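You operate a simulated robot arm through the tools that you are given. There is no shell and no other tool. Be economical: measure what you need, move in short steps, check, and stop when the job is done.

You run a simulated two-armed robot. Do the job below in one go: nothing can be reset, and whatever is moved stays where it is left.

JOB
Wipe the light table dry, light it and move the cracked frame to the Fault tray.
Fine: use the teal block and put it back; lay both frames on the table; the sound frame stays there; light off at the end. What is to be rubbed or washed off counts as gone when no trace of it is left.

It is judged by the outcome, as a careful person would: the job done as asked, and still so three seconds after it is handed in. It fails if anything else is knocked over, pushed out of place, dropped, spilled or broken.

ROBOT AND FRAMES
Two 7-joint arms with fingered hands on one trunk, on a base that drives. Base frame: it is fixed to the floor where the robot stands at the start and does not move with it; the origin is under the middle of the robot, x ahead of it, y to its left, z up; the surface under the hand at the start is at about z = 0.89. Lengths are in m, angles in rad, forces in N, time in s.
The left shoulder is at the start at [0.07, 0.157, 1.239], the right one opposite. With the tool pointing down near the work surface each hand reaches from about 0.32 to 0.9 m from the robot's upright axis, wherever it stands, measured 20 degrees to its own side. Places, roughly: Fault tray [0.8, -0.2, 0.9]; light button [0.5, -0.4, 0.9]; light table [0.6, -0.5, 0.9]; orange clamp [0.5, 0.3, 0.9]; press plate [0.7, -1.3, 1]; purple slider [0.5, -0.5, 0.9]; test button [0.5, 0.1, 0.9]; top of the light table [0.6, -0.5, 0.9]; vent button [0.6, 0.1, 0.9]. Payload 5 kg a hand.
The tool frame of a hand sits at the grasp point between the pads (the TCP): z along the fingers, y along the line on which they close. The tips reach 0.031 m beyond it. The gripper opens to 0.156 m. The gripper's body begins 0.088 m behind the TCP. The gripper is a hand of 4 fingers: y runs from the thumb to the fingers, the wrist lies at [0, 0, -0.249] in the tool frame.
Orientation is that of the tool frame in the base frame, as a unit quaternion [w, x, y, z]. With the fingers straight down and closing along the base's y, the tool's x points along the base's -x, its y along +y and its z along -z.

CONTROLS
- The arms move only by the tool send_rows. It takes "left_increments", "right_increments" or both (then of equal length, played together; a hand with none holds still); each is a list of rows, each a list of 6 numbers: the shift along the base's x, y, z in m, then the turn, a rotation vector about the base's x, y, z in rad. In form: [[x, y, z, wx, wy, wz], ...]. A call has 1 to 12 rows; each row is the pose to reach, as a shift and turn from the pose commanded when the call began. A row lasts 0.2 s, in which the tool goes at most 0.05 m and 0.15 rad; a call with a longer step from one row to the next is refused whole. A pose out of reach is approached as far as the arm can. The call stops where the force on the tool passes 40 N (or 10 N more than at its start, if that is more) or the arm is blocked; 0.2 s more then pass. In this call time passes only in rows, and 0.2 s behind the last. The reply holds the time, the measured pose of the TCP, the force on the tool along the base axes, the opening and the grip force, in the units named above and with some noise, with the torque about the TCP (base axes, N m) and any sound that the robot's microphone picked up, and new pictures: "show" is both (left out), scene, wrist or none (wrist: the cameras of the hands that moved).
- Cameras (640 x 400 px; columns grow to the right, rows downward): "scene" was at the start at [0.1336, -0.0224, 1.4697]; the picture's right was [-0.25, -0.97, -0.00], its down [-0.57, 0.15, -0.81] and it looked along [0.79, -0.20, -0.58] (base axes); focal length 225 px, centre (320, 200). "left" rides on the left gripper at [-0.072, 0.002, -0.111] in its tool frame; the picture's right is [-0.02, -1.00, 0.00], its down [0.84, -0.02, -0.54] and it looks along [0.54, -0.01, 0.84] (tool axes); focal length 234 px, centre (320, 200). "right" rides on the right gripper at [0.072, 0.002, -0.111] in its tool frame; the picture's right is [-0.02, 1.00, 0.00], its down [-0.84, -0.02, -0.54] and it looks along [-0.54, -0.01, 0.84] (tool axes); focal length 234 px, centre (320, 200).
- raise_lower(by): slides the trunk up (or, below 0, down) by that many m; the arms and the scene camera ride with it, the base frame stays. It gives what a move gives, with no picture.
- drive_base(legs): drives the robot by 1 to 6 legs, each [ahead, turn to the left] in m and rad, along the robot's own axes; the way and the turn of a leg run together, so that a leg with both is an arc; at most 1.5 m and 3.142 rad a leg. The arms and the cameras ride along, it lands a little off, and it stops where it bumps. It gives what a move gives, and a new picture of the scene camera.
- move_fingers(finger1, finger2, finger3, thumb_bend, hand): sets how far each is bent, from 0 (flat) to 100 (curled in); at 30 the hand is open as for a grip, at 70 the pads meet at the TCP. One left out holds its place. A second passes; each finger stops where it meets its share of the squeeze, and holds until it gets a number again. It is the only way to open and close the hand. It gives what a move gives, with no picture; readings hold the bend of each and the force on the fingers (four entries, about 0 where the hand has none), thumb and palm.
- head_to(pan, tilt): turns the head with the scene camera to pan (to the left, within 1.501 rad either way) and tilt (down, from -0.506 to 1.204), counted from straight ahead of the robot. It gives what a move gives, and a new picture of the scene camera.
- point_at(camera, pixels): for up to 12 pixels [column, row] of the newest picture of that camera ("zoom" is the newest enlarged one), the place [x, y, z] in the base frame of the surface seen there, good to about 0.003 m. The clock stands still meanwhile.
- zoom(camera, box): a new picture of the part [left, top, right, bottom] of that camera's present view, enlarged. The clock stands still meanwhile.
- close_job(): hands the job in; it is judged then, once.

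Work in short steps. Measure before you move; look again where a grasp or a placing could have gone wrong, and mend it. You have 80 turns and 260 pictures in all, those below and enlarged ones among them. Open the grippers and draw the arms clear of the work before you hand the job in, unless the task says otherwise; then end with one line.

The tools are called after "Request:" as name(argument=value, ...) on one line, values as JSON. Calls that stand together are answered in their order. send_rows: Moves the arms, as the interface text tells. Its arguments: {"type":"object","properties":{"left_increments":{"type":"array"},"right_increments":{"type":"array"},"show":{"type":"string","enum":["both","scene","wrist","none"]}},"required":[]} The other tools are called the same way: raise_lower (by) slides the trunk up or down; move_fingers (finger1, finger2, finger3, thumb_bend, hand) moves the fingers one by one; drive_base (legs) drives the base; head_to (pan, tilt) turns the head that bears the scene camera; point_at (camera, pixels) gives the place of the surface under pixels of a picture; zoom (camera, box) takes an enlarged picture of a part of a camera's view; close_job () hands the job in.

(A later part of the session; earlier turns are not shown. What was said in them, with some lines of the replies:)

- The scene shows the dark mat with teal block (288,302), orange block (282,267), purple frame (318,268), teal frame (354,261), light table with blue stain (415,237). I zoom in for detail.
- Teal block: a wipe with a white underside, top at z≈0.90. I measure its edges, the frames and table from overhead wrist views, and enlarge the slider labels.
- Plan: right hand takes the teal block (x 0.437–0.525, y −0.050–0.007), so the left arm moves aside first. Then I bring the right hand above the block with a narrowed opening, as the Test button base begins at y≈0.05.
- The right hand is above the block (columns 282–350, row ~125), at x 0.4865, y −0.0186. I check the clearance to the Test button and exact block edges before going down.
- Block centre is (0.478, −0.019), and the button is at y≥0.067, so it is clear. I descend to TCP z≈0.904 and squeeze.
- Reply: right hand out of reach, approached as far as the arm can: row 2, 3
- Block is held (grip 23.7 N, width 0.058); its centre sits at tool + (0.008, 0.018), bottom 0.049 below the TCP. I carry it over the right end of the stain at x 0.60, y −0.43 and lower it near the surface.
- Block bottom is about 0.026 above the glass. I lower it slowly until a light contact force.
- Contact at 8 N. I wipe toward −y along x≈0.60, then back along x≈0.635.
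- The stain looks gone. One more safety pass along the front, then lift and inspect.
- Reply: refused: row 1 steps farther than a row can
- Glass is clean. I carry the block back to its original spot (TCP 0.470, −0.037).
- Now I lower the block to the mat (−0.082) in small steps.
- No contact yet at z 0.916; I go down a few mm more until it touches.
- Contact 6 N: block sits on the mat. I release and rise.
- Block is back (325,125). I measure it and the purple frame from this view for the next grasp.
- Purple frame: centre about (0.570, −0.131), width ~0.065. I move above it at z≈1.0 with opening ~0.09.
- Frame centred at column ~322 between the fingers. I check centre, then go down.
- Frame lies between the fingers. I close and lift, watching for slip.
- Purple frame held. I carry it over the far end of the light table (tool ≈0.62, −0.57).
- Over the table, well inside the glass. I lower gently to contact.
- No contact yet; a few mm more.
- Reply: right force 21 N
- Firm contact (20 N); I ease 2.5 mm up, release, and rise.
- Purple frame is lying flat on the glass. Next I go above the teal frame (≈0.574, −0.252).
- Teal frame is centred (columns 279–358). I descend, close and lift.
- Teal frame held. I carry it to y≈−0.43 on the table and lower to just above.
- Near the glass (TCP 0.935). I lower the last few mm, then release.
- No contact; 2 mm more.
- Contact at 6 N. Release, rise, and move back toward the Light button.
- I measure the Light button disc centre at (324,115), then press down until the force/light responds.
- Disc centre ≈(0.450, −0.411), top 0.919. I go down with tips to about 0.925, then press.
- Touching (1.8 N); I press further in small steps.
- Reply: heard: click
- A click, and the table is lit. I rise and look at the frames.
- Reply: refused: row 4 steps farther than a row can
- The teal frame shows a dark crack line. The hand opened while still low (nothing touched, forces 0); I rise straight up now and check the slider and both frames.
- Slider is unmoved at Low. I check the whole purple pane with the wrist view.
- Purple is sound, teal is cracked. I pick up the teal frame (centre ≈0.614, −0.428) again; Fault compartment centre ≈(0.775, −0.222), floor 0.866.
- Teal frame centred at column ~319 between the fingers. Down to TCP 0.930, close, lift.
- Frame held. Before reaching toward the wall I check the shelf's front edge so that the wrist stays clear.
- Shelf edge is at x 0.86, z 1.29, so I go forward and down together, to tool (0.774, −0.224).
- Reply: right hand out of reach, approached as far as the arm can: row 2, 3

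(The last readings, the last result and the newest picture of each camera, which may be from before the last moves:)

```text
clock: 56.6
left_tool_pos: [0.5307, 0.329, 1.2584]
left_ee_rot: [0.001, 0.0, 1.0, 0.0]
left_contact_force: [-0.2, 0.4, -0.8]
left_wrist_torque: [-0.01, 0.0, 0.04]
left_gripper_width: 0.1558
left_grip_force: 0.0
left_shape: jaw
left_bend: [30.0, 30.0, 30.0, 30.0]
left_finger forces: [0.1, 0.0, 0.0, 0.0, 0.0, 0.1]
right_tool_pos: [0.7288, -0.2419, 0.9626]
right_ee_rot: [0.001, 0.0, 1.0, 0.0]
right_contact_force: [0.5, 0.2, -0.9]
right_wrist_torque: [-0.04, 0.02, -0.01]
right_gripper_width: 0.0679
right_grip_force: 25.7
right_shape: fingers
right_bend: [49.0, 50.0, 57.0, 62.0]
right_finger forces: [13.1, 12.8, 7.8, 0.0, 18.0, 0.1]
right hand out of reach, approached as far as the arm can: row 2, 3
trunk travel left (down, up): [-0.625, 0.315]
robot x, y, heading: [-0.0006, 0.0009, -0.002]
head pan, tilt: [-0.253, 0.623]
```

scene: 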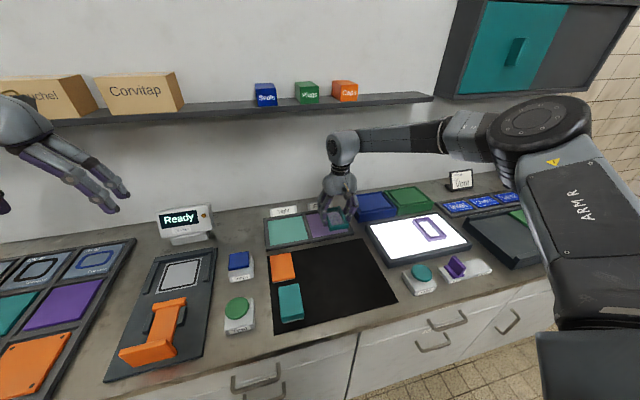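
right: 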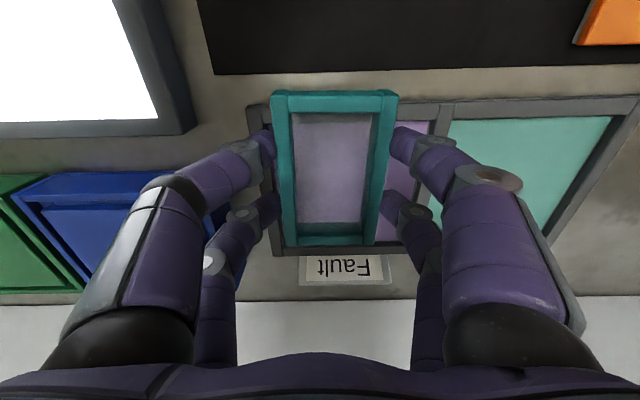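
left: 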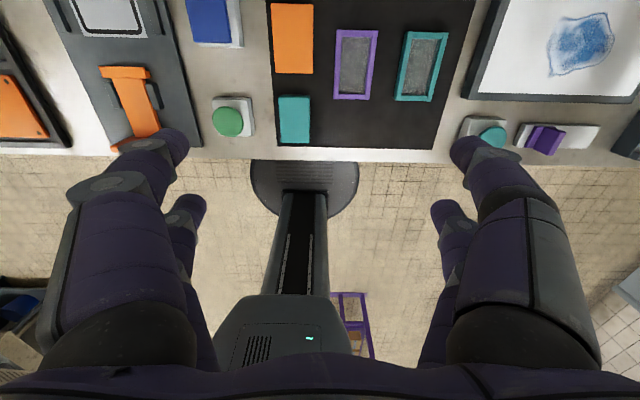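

The arm stops at (0.729, −0.242, 0.963), not far enough over the tray. I back up slightly, and test whether a small wrist yaw (+0.25) frees the reach.

Request:
send_rows(right_increments=[[0, 0, 0.03, 0, 0, 0], [0, 0, 0.03, 0, 0, 0.12], [0, 0, 0.03, 0, 0, 0.25], [0.015, 0.006, 0.03, 0, 0, 0.25], [0.03, 0.012, 0.02, 0, 0, 0.25], [0.04, 0.015, 0.0, 0, 0, 0.25]], show="wrist")

```text
clock: 58.0
left_tool_pos: [0.5326, 0.3287, 1.258]
left_ee_rot: [0.0, 0.0, 1.0, 0.0]
left_contact_force: [-0.3, -0.6, -0.5]
left_wrist_torque: [0.02, 0.0, -0.04]
left_gripper_width: 0.1558
left_grip_force: 0.0
left_shape: jaw
left_bend: [30.0, 30.0, 30.0, 30.0]
left_finger forces: [0.0, 0.1, 0.0, 0.0, 0.0, 0.0]
right_tool_pos: [0.736, -0.2442, 0.9735]
right_ee_rot: [0.002, -0.124, 0.992, 0.001]
right_contact_force: [-0.6, -0.3, -1.4]
right_wrist_torque: [0.0, 0.01, -0.01]
right_gripper_width: 0.0681
right_grip_force: 25.6
right_shape: fingers
right_bend: [49.0, 50.0, 57.0, 62.0]
right_finger forces: [13.1, 12.7, 7.8, 0.0, 18.0, 0.0]
right hand out of reach, approached as far as the arm can: row 4, 5, 6
trunk travel left (down, up): [-0.625, 0.315]
robot x, y, heading: [0.0013, 0.002, -0.001]
head pan, tilt: [-0.253, 0.623]
```

right: 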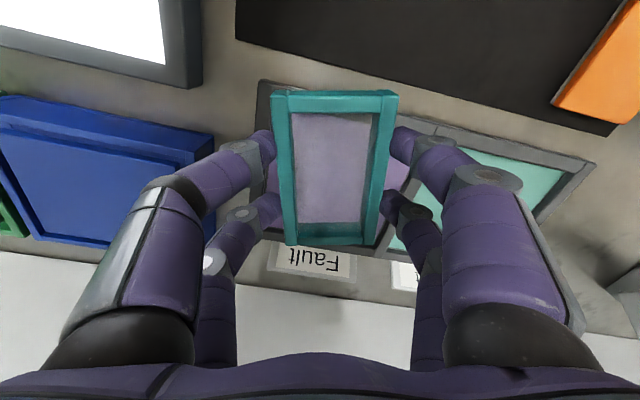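

Yaw does not help. I undo it and retreat; then I turn the base left so the tray lies more to the right arm's own side.

Request:
send_rows(right_increments=[[-0.02, 0, 0.03, 0, 0, -0.12], [-0.05, 0, 0.06, 0, 0, -0.25], [-0.09, 0, 0.08, 0, 0, -0.25], [-0.12, 0, 0.08, 0, 0, -0.25]], show="none")

Request:
drive_base(legs=[[0, 0.35]])

```text
clock: 59.0
left_tool_pos: [0.5313, 0.3293, 1.2591]
left_ee_rot: [0.0, 0.001, 1.0, 0.0]
left_contact_force: [0.2, 0.1, 0.6]
left_wrist_torque: [0.0, -0.04, -0.02]
left_gripper_width: 0.1561
left_grip_force: 0.0
left_shape: jaw
left_bend: [30.0, 30.0, 30.0, 30.0]
left_finger forces: [0.1, 0.0, 0.1, 0.0, 0.0, 0.0]
right_tool_pos: [0.6137, -0.2404, 1.0543]
right_ee_rot: [0.0, -0.001, 1.0, 0.0]
right_contact_force: [0.0, -0.3, -0.9]
right_wrist_torque: [-0.01, 0.0, 0.0]
right_gripper_width: 0.068
right_grip_force: 25.3
right_shape: fingers
right_bend: [49.0, 50.0, 57.0, 62.0]
right_finger forces: [13.2, 12.6, 7.8, 0.1, 17.9, 0.1]
trunk travel left (down, up): [-0.625, 0.315]
robot x, y, heading: [0.0006, -0.0008, -0.001]
head pan, tilt: [-0.253, 0.623]
```

```text
clock: 60.5
left_tool_pos: [0.3859, 0.4929, 1.2579]
left_ee_rot: [0.0, -0.176, 0.984, 0.0]
left_contact_force: [0.2, 0.4, 0.4]
left_wrist_torque: [0.0, 0.02, 0.01]
left_gripper_width: 0.1559
left_grip_force: 0.0
left_shape: jaw
left_bend: [30.0, 30.0, 30.0, 30.0]
left_finger forces: [0.0, 0.0, 0.0, 0.0, 0.1, 0.0]
right_tool_pos: [0.6614, -0.0148, 1.0526]
right_ee_rot: [0.0, -0.177, 0.984, 0.0]
right_contact_force: [0.1, 0.8, -0.9]
right_wrist_torque: [-0.01, 0.0, -0.01]
right_gripper_width: 0.0681
right_grip_force: 25.2
right_shape: fingers
right_bend: [49.0, 50.0, 57.0, 62.0]
right_finger forces: [13.1, 12.5, 7.8, 0.1, 17.8, 0.0]
trunk travel left (down, up): [-0.625, 0.315]
robot x, y, heading: [0.0011, 0.0018, 0.352]
head pan, tilt: [-0.253, 0.623]
```

scene: 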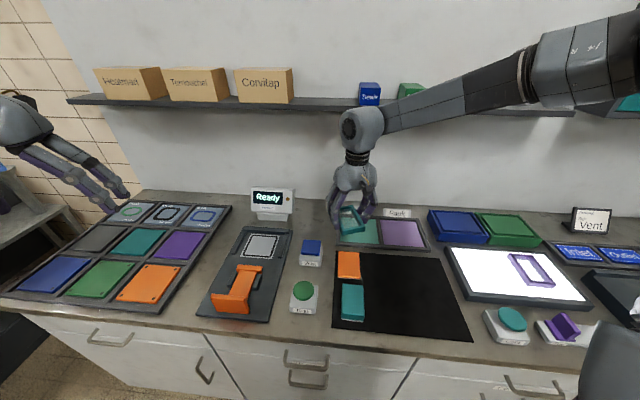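

Turned by 0.352. I bring the frame back square and over the tray: yaw −0.352, to (0.70, −0.224), then forward and down.

Request:
send_rows(right_increments=[[0.008, -0.042, 0, 0, 0, -0.1], [0.016, -0.084, 0, 0, 0, -0.2], [0.024, -0.126, 0, 0, 0, -0.3], [0.032, -0.168, 0, 0, 0, -0.352], [0.04, -0.209, -0.01, 0, 0, -0.352], [0.06, -0.209, -0.045, 0, 0, -0.352], [0.085, -0.209, -0.075, 0, 0, -0.352], [0.112, -0.209, -0.105, 0, 0, -0.352]], show="both")

```text
clock: 62.3
left_tool_pos: [0.3863, 0.4929, 1.2577]
left_ee_rot: [-0.001, -0.176, 0.984, -0.001]
left_contact_force: [0.9, -0.1, -0.5]
left_wrist_torque: [0.02, 0.02, -0.01]
left_gripper_width: 0.1558
left_grip_force: 0.0
left_shape: jaw
left_bend: [30.0, 30.0, 30.0, 30.0]
left_finger forces: [0.0, 0.0, 0.1, 0.1, 0.1, 0.0]
right_tool_pos: [0.7733, -0.2229, 0.9488]
right_ee_rot: [0.001, -0.001, 1.0, 0.001]
right_contact_force: [0.1, 0.1, -1.5]
right_wrist_torque: [0.01, 0.02, -0.02]
right_gripper_width: 0.068
right_grip_force: 25.8
right_shape: fingers
right_bend: [49.0, 50.0, 57.0, 62.0]
right_finger forces: [13.3, 12.6, 7.8, 0.1, 17.8, 0.0]
trunk travel left (down, up): [-0.625, 0.315]
robot x, y, heading: [-0.0013, -0.0013, 0.355]
head pan, tilt: [-0.253, 0.623]
```

scene: 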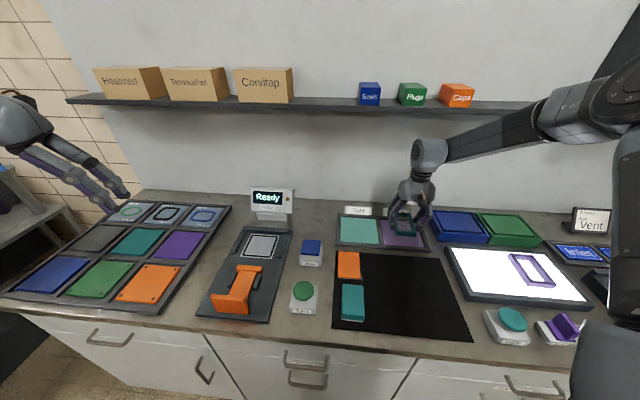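
right: 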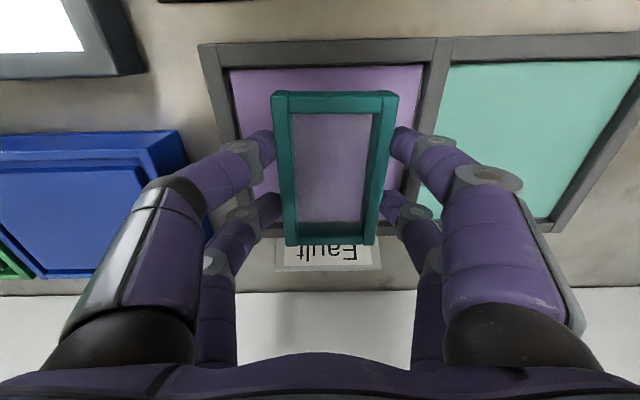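

It reaches now. I check the tray's inner edges against the frame before lowering.

Request:
point_at(camera="right", pixels=[[235, 74], [418, 70], [325, 70], [245, 120], [270, 222], [382, 215], [330, 95], [330, 242], [425, 70], [228, 74]])

```text
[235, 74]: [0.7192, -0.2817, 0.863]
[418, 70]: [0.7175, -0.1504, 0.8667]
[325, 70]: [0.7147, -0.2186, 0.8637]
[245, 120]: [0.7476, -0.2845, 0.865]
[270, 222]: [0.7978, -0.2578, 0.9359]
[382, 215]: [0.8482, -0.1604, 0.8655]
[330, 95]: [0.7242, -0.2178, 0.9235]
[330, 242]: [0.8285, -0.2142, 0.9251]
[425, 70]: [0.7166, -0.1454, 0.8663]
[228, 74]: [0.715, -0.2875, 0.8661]
```

Centred in the compartment (inner y −0.288…−0.146, x 0.713…0.855). I lower ~0.04 gradually.

Request:
send_rows(right_increments=[[0, 0, -0.02, 0, 0, 0], [0, 0, -0.034, 0, 0, 0], [0, 0, -0.038, 0, 0, 0]], show="none")

```text
clock: 63.1
left_tool_pos: [0.3844, 0.4931, 1.2584]
left_ee_rot: [0.001, -0.176, 0.984, 0.0]
left_contact_force: [-0.1, 0.0, 0.6]
left_wrist_torque: [0.02, -0.01, 0.0]
left_gripper_width: 0.1557
left_grip_force: 0.2
left_shape: jaw
left_bend: [30.0, 30.0, 30.0, 30.0]
left_finger forces: [0.1, 0.1, 0.0, 0.1, 0.0, 0.0]
right_tool_pos: [0.7716, -0.2244, 0.9104]
right_ee_rot: [0.0, -0.001, 1.0, 0.0]
right_contact_force: [-0.2, 0.6, -1.4]
right_wrist_torque: [-0.01, 0.03, 0.02]
right_gripper_width: 0.0679
right_grip_force: 25.7
right_shape: fingers
right_bend: [49.0, 50.0, 57.0, 62.0]
right_finger forces: [13.2, 12.6, 7.8, 0.1, 17.9, 0.0]
trunk travel left (down, up): [-0.625, 0.315]
robot x, y, heading: [0.0001, 0.0003, 0.356]
head pan, tilt: [-0.253, 0.623]
```

Not yet touching; a few mm more.

Request:
send_rows(right_increments=[[0, 0, -0.0015, 0, 0, 0], [0, 0, -0.003, 0, 0, 0]], show="none")

```text
clock: 63.7
left_tool_pos: [0.3836, 0.4936, 1.2591]
left_ee_rot: [0.001, -0.176, 0.984, 0.0]
left_contact_force: [-0.7, -1.5, -0.4]
left_wrist_torque: [0.03, 0.01, -0.01]
left_gripper_width: 0.1558
left_grip_force: 0.2
left_shape: jaw
left_bend: [30.0, 30.0, 30.0, 30.0]
left_finger forces: [0.0, 0.1, 0.0, 0.0, 0.1, 0.0]
right_tool_pos: [0.7722, -0.2221, 0.9075]
right_ee_rot: [0.0, 0.0, 1.0, 0.0]
right_contact_force: [-0.5, -1.4, 8.1]
right_wrist_torque: [0.29, 0.0, 0.02]
right_gripper_width: 0.068
right_grip_force: 26.0
right_shape: fingers
right_bend: [49.0, 50.0, 57.0, 62.0]
right_finger forces: [12.8, 12.3, 8.1, 0.0, 18.3, 0.0]
trunk travel left (down, up): [-0.625, 0.315]
robot x, y, heading: [-0.0033, -0.0007, 0.353]
head pan, tilt: [-0.253, 0.623]
```

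Seated (8 N). Release, rise a little, then pull back out from under the shelf.

Request:
move_fingers(hand="right", finger1=47, finger2=47, finger3=47, thumb_bend=47)

Request:
send_rows(right_increments=[[0, 0, 0.035, 0, 0, 0], [0, 0, 0.07, 0, 0, 0], [-0.03, 0, 0.1, 0, 0, 0], [-0.07, 0, 0.12, 0, 0, 0], [-0.11, -0.01, 0.135, 0, 0, 0], [-0.15, -0.03, 0.14, 0, 0, 0]], show="both")

```text
clock: 64.7
left_tool_pos: [0.3842, 0.4932, 1.2582]
left_ee_rot: [0.0, -0.177, 0.984, 0.0]
left_contact_force: [-0.8, -0.6, 0.3]
left_wrist_torque: [-0.02, 0.0, 0.02]
left_gripper_width: 0.1557
left_grip_force: 0.1
left_shape: jaw
left_bend: [30.0, 30.0, 30.0, 30.0]
left_finger forces: [0.0, 0.1, 0.1, 0.0, 0.1, 0.0]
right_tool_pos: [0.7727, -0.2228, 0.9069]
right_ee_rot: [-0.001, -0.001, 1.0, -0.001]
right_contact_force: [-0.3, 0.5, -0.2]
right_wrist_torque: [0.01, 0.02, 0.01]
right_gripper_width: 0.0931
right_grip_force: 0.4
right_shape: fingers
right_bend: [47.0, 47.0, 47.0, 47.0]
right_finger forces: [0.0, 0.0, 0.1, 0.0, 0.0, 0.0]
trunk travel left (down, up): [-0.625, 0.315]
robot x, y, heading: [0.0015, 0.0022, 0.355]
head pan, tilt: [-0.253, 0.623]
```

```text
clock: 66.1
left_tool_pos: [0.3826, 0.4917, 1.26]
left_ee_rot: [0.002, -0.176, 0.984, 0.001]
left_contact_force: [-0.4, -1.1, 0.5]
left_wrist_torque: [0.06, -0.08, 0.01]
left_gripper_width: 0.1559
left_grip_force: 0.1
left_shape: jaw
left_bend: [30.0, 30.0, 30.0, 30.0]
left_finger forces: [0.1, 0.1, 0.0, 0.0, 0.0, 0.0]
right_tool_pos: [0.6186, -0.254, 1.0467]
right_ee_rot: [0.0, -0.001, 1.0, 0.001]
right_contact_force: [-0.2, 0.3, 0.6]
right_wrist_torque: [-0.01, -0.05, -0.01]
right_gripper_width: 0.0926
right_grip_force: 0.1
right_shape: fingers
right_bend: [47.0, 47.0, 47.0, 47.0]
right_finger forces: [0.1, 0.1, 0.0, 0.0, 0.0, 0.1]
trunk travel left (down, up): [-0.625, 0.315]
robot x, y, heading: [0.0001, 0.0046, 0.357]
head pan, tilt: [-0.253, 0.623]
```

scene: 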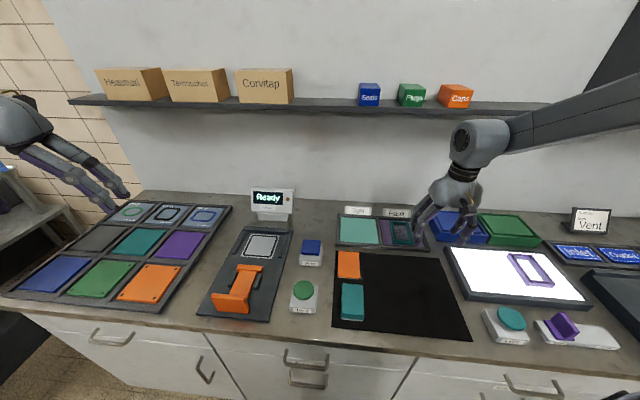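
right: 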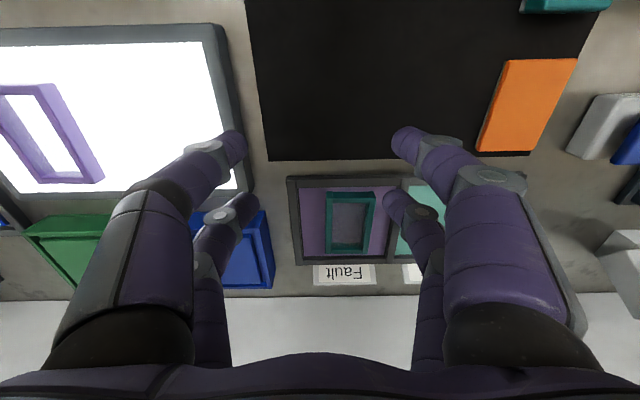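

Teal frame lies flat in the Fault compartment. I turn the base back, then press the Light button again.

Request:
drive_base(legs=[[0, -0.355]])

Request:
move_fingers(hand="right", finger1=70, finger2=70, finger3=70, thumb_bend=70)

```text
clock: 67.6
left_tool_pos: [0.5355, 0.3235, 1.2577]
left_ee_rot: [0.0, 0.007, 1.0, 0.0]
left_contact_force: [-0.2, -0.4, 0.1]
left_wrist_torque: [-0.02, 0.05, 0.01]
left_gripper_width: 0.1558
left_grip_force: 0.2
left_shape: jaw
left_bend: [30.0, 30.0, 30.0, 30.0]
left_finger forces: [0.1, 0.0, 0.0, 0.0, 0.0, 0.0]
right_tool_pos: [0.4899, -0.4586, 1.0467]
right_ee_rot: [0.0, 0.18, 0.984, 0.0]
right_contact_force: [-0.2, -0.4, -0.9]
right_wrist_torque: [0.01, 0.03, 0.01]
right_gripper_width: 0.0927
right_grip_force: 0.1
right_shape: fingers
right_bend: [47.0, 47.0, 47.0, 47.0]
right_finger forces: [0.0, 0.1, 0.0, 0.0, 0.0, 0.0]
trunk travel left (down, up): [-0.625, 0.315]
robot x, y, heading: [-0.0004, -0.004, -0.013]
head pan, tilt: [-0.253, 0.623]
```

scene: 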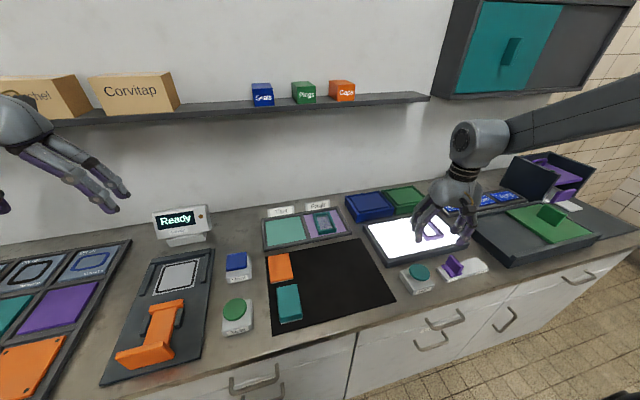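

```text
clock: 68.6
left_tool_pos: [0.5359, 0.3231, 1.2578]
left_ee_rot: [0.0, 0.006, 1.0, 0.0]
left_contact_force: [0.5, -0.3, 0.2]
left_wrist_torque: [-0.03, 0.06, 0.02]
left_gripper_width: 0.1558
left_grip_force: 0.0
left_shape: jaw
left_bend: [30.0, 30.0, 30.0, 30.0]
left_finger forces: [0.1, 0.0, 0.1, 0.1, 0.0, 0.0]
right_tool_pos: [0.4894, -0.4568, 1.0456]
right_ee_rot: [0.0, 0.18, 0.984, 0.0]
right_contact_force: [-0.6, -0.3, -0.3]
right_wrist_torque: [-0.05, -0.01, -0.01]
right_gripper_width: 0.0049
right_grip_force: 0.0
right_shape: fingers
right_bend: [70.0, 70.0, 70.0, 70.0]
right_finger forces: [0.1, 0.1, 0.0, 0.1, 0.0, 0.0]
trunk travel left (down, up): [-0.625, 0.315]
robot x, y, heading: [-0.0035, 0.0006, -0.01]
head pan, tilt: [-0.253, 0.623]
```

Yaw back +0.362, shift over the button to (0.4505, −0.411), then down near contact.

Request:
send_rows(right_increments=[[-0.013, 0.015, 0, 0, 0, 0.12], [-0.026, 0.03, 0, 0, 0, 0.24], [-0.039, 0.046, 0, 0, 0, 0.362], [-0.039, 0.046, -0.045, 0, 0, 0.362], [-0.039, 0.046, -0.085, 0, 0, 0.362], [-0.039, 0.046, -0.097, 0, 0, 0.362]], show="wrist")

```text
clock: 70.0
left_tool_pos: [0.5347, 0.3242, 1.2595]
left_ee_rot: [0.001, 0.006, 1.0, 0.0]
left_contact_force: [-0.8, 0.6, 0.1]
left_wrist_torque: [0.03, -0.01, -0.02]
left_gripper_width: 0.1559
left_grip_force: 0.1
left_shape: jaw
left_bend: [30.0, 30.0, 30.0, 30.0]
left_finger forces: [0.1, 0.0, 0.1, 0.0, 0.1, 0.0]
right_tool_pos: [0.4512, -0.4122, 0.9501]
right_ee_rot: [0.001, 0.001, 1.0, 0.001]
right_contact_force: [-0.1, -0.9, 0.9]
right_wrist_torque: [-0.01, -0.03, 0.0]
right_gripper_width: 0.0045
right_grip_force: 0.6
right_shape: fingers
right_bend: [70.0, 70.0, 70.0, 70.0]
right_finger forces: [0.2, 0.1, 0.2, 0.0, 0.5, 0.0]
trunk travel left (down, up): [-0.625, 0.315]
robot x, y, heading: [0.003, -0.0005, -0.014]
head pan, tilt: [-0.253, 0.623]
```

right: 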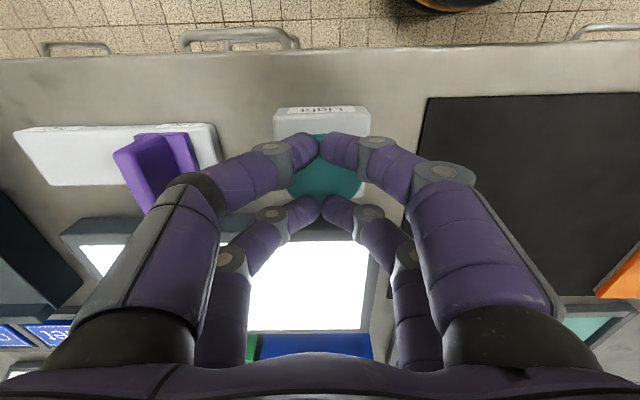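

Just at the button. Press ~9 mm, then rise within the same call.

Request:
send_rows(right_increments=[[0, 0, -0.005, 0, 0, 0], [0, 0, -0.0095, 0, 0, 0], [0, 0, 0.03, 0, 0, 0], [0, 0, 0.07, 0, 0, 0], [0, 0, 0.11, 0, 0, 0], [0, 0, 0.15, 0, 0, 0]], show="both")

```text
clock: 71.4
left_tool_pos: [0.5336, 0.3243, 1.2577]
left_ee_rot: [0.001, 0.006, 1.0, 0.001]
left_contact_force: [0.2, 0.2, 0.0]
left_wrist_torque: [-0.03, -0.05, -0.01]
left_gripper_width: 0.1558
left_grip_force: 0.0
left_shape: jaw
left_bend: [30.0, 30.0, 30.0, 30.0]
left_finger forces: [0.1, 0.0, 0.0, 0.1, 0.0, 0.1]
right_tool_pos: [0.4481, -0.414, 1.0998]
right_ee_rot: [0.001, 0.001, 1.0, -0.001]
right_contact_force: [-0.5, 0.6, 0.0]
right_wrist_torque: [0.0, 0.01, 0.01]
right_gripper_width: 0.0043
right_grip_force: 0.1
right_shape: fingers
right_bend: [70.0, 70.0, 70.0, 70.0]
right_finger forces: [0.0, 0.0, 0.0, 0.0, 0.1, 0.1]
trunk travel left (down, up): [-0.625, 0.315]
robot x, y, heading: [0.0017, 0.0026, -0.014]
head pan, tilt: [-0.253, 0.623]
heard: click
```

scene: 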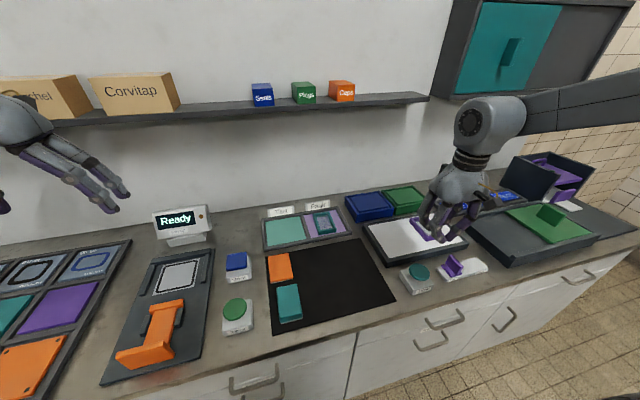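
right: 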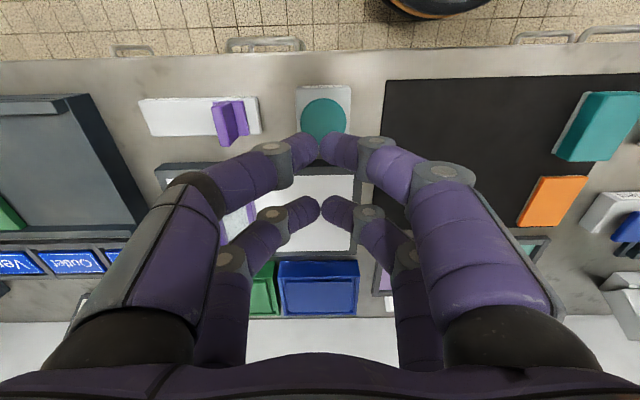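

Click heard and the light is off. I raise and open the hand, draw it clear, and check the whole scene, including the teal block's place.

Request:
send_rows(right_increments=[[0, -0.02, 0.04, 0, 0, 0], [0, -0.04, 0.08, 0, 0, 0], [0, -0.07, 0.11, 0, 0, 0], [0, -0.11, 0.12, 0, 0, 0], [0, -0.15, 0.12, 0, 0, 0], [0, -0.19, 0.12, 0, 0, 0], [0, -0.22, 0.12, 0, 0, 0]], show="scene")

Request:
move_fingers(hand="right", finger1=30, finger2=30, finger3=30, thumb_bend=30)

Request:
zoom(camera="scene", box=[250, 190, 410, 330])

Request:
zoom(camera="scene", box=[350, 180, 510, 300])

Request:
point_at(camera="scene", pixels=[[279, 292], [297, 288], [288, 302], [288, 290]])

```text
clock: 73.0
left_tool_pos: [0.5363, 0.3217, 1.2591]
left_ee_rot: [0.0, 0.006, 1.0, 0.0]
left_contact_force: [0.0, 0.2, 0.3]
left_wrist_torque: [0.02, -0.01, -0.03]
left_gripper_width: 0.1561
left_grip_force: 0.0
left_shape: jaw
left_bend: [30.0, 30.0, 30.0, 30.0]
left_finger forces: [0.1, 0.0, 0.0, 0.1, 0.0, 0.0]
right_tool_pos: [0.4486, -0.635, 1.2189]
right_ee_rot: [0.0, 0.001, 1.0, 0.0]
right_contact_force: [0.0, -1.0, 0.5]
right_wrist_torque: [0.08, 0.03, 0.0]
right_gripper_width: 0.0042
right_grip_force: 0.1
right_shape: fingers
right_bend: [70.0, 70.0, 70.0, 70.0]
right_finger forces: [0.0, 0.0, 0.0, 0.1, 0.1, 0.1]
trunk travel left (down, up): [-0.625, 0.315]
robot x, y, heading: [-0.0005, 0.002, -0.009]
head pan, tilt: [-0.253, 0.623]
```

scene: 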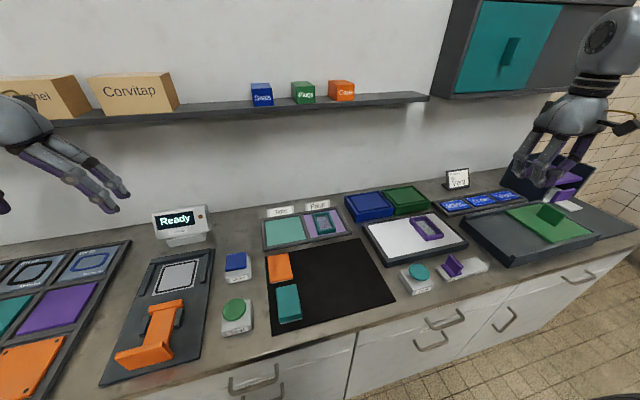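

```text
clock: 74.0
left_tool_pos: [0.5367, 0.3229, 1.2583]
left_ee_rot: [0.0, 0.006, 1.0, 0.0]
left_contact_force: [0.0, -0.4, -1.0]
left_wrist_torque: [0.03, -0.01, 0.0]
left_gripper_width: 0.1562
left_grip_force: 0.0
left_shape: jaw
left_bend: [30.0, 30.0, 30.0, 30.0]
left_finger forces: [0.1, 0.0, 0.0, 0.1, 0.0, 0.0]
right_tool_pos: [0.4496, -0.6344, 1.217]
right_ee_rot: [0.001, 0.0, 1.0, -0.001]
right_contact_force: [0.4, 0.3, 0.0]
right_wrist_torque: [0.0, 0.01, 0.02]
right_gripper_width: 0.1596
right_grip_force: 0.1
right_shape: fingers
right_bend: [30.0, 30.0, 30.0, 30.0]
right_finger forces: [0.0, 0.0, 0.1, 0.1, 0.1, 0.0]
trunk travel left (down, up): [-0.625, 0.315]
robot x, y, heading: [0.0015, 0.0017, -0.011]
head pan, tilt: [-0.253, 0.623]
```

```text
2.86 times, centred on (330, 260) of scene
```

zoom: 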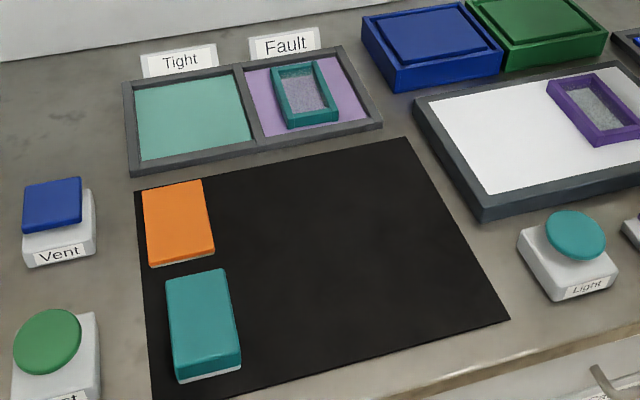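

```text
3.33 times, centred on (430, 240) of scene
```

zoom: 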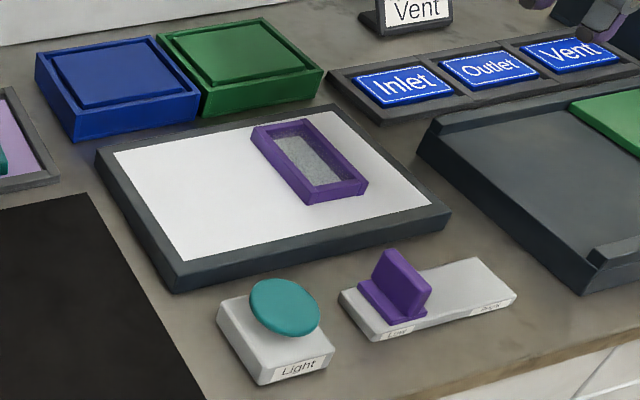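

```text
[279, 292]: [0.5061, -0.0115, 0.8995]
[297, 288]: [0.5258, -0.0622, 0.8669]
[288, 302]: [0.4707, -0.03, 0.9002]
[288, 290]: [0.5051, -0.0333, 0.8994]
```

Everything checks out. The glass is clean, the sound purple frame is on it, the teal one is in Fault, the light is off, the block is back within about 1 cm of its place, and both hands are open and clear. I hand it in.

Request:
close_job()

```text
The job is handed in.
```

The light table is wiped clean and its light is off. The cracked teal frame is in the Fault tray, the sound purple frame is still on the table, and the teal block is back within about 1 cm of where it started.
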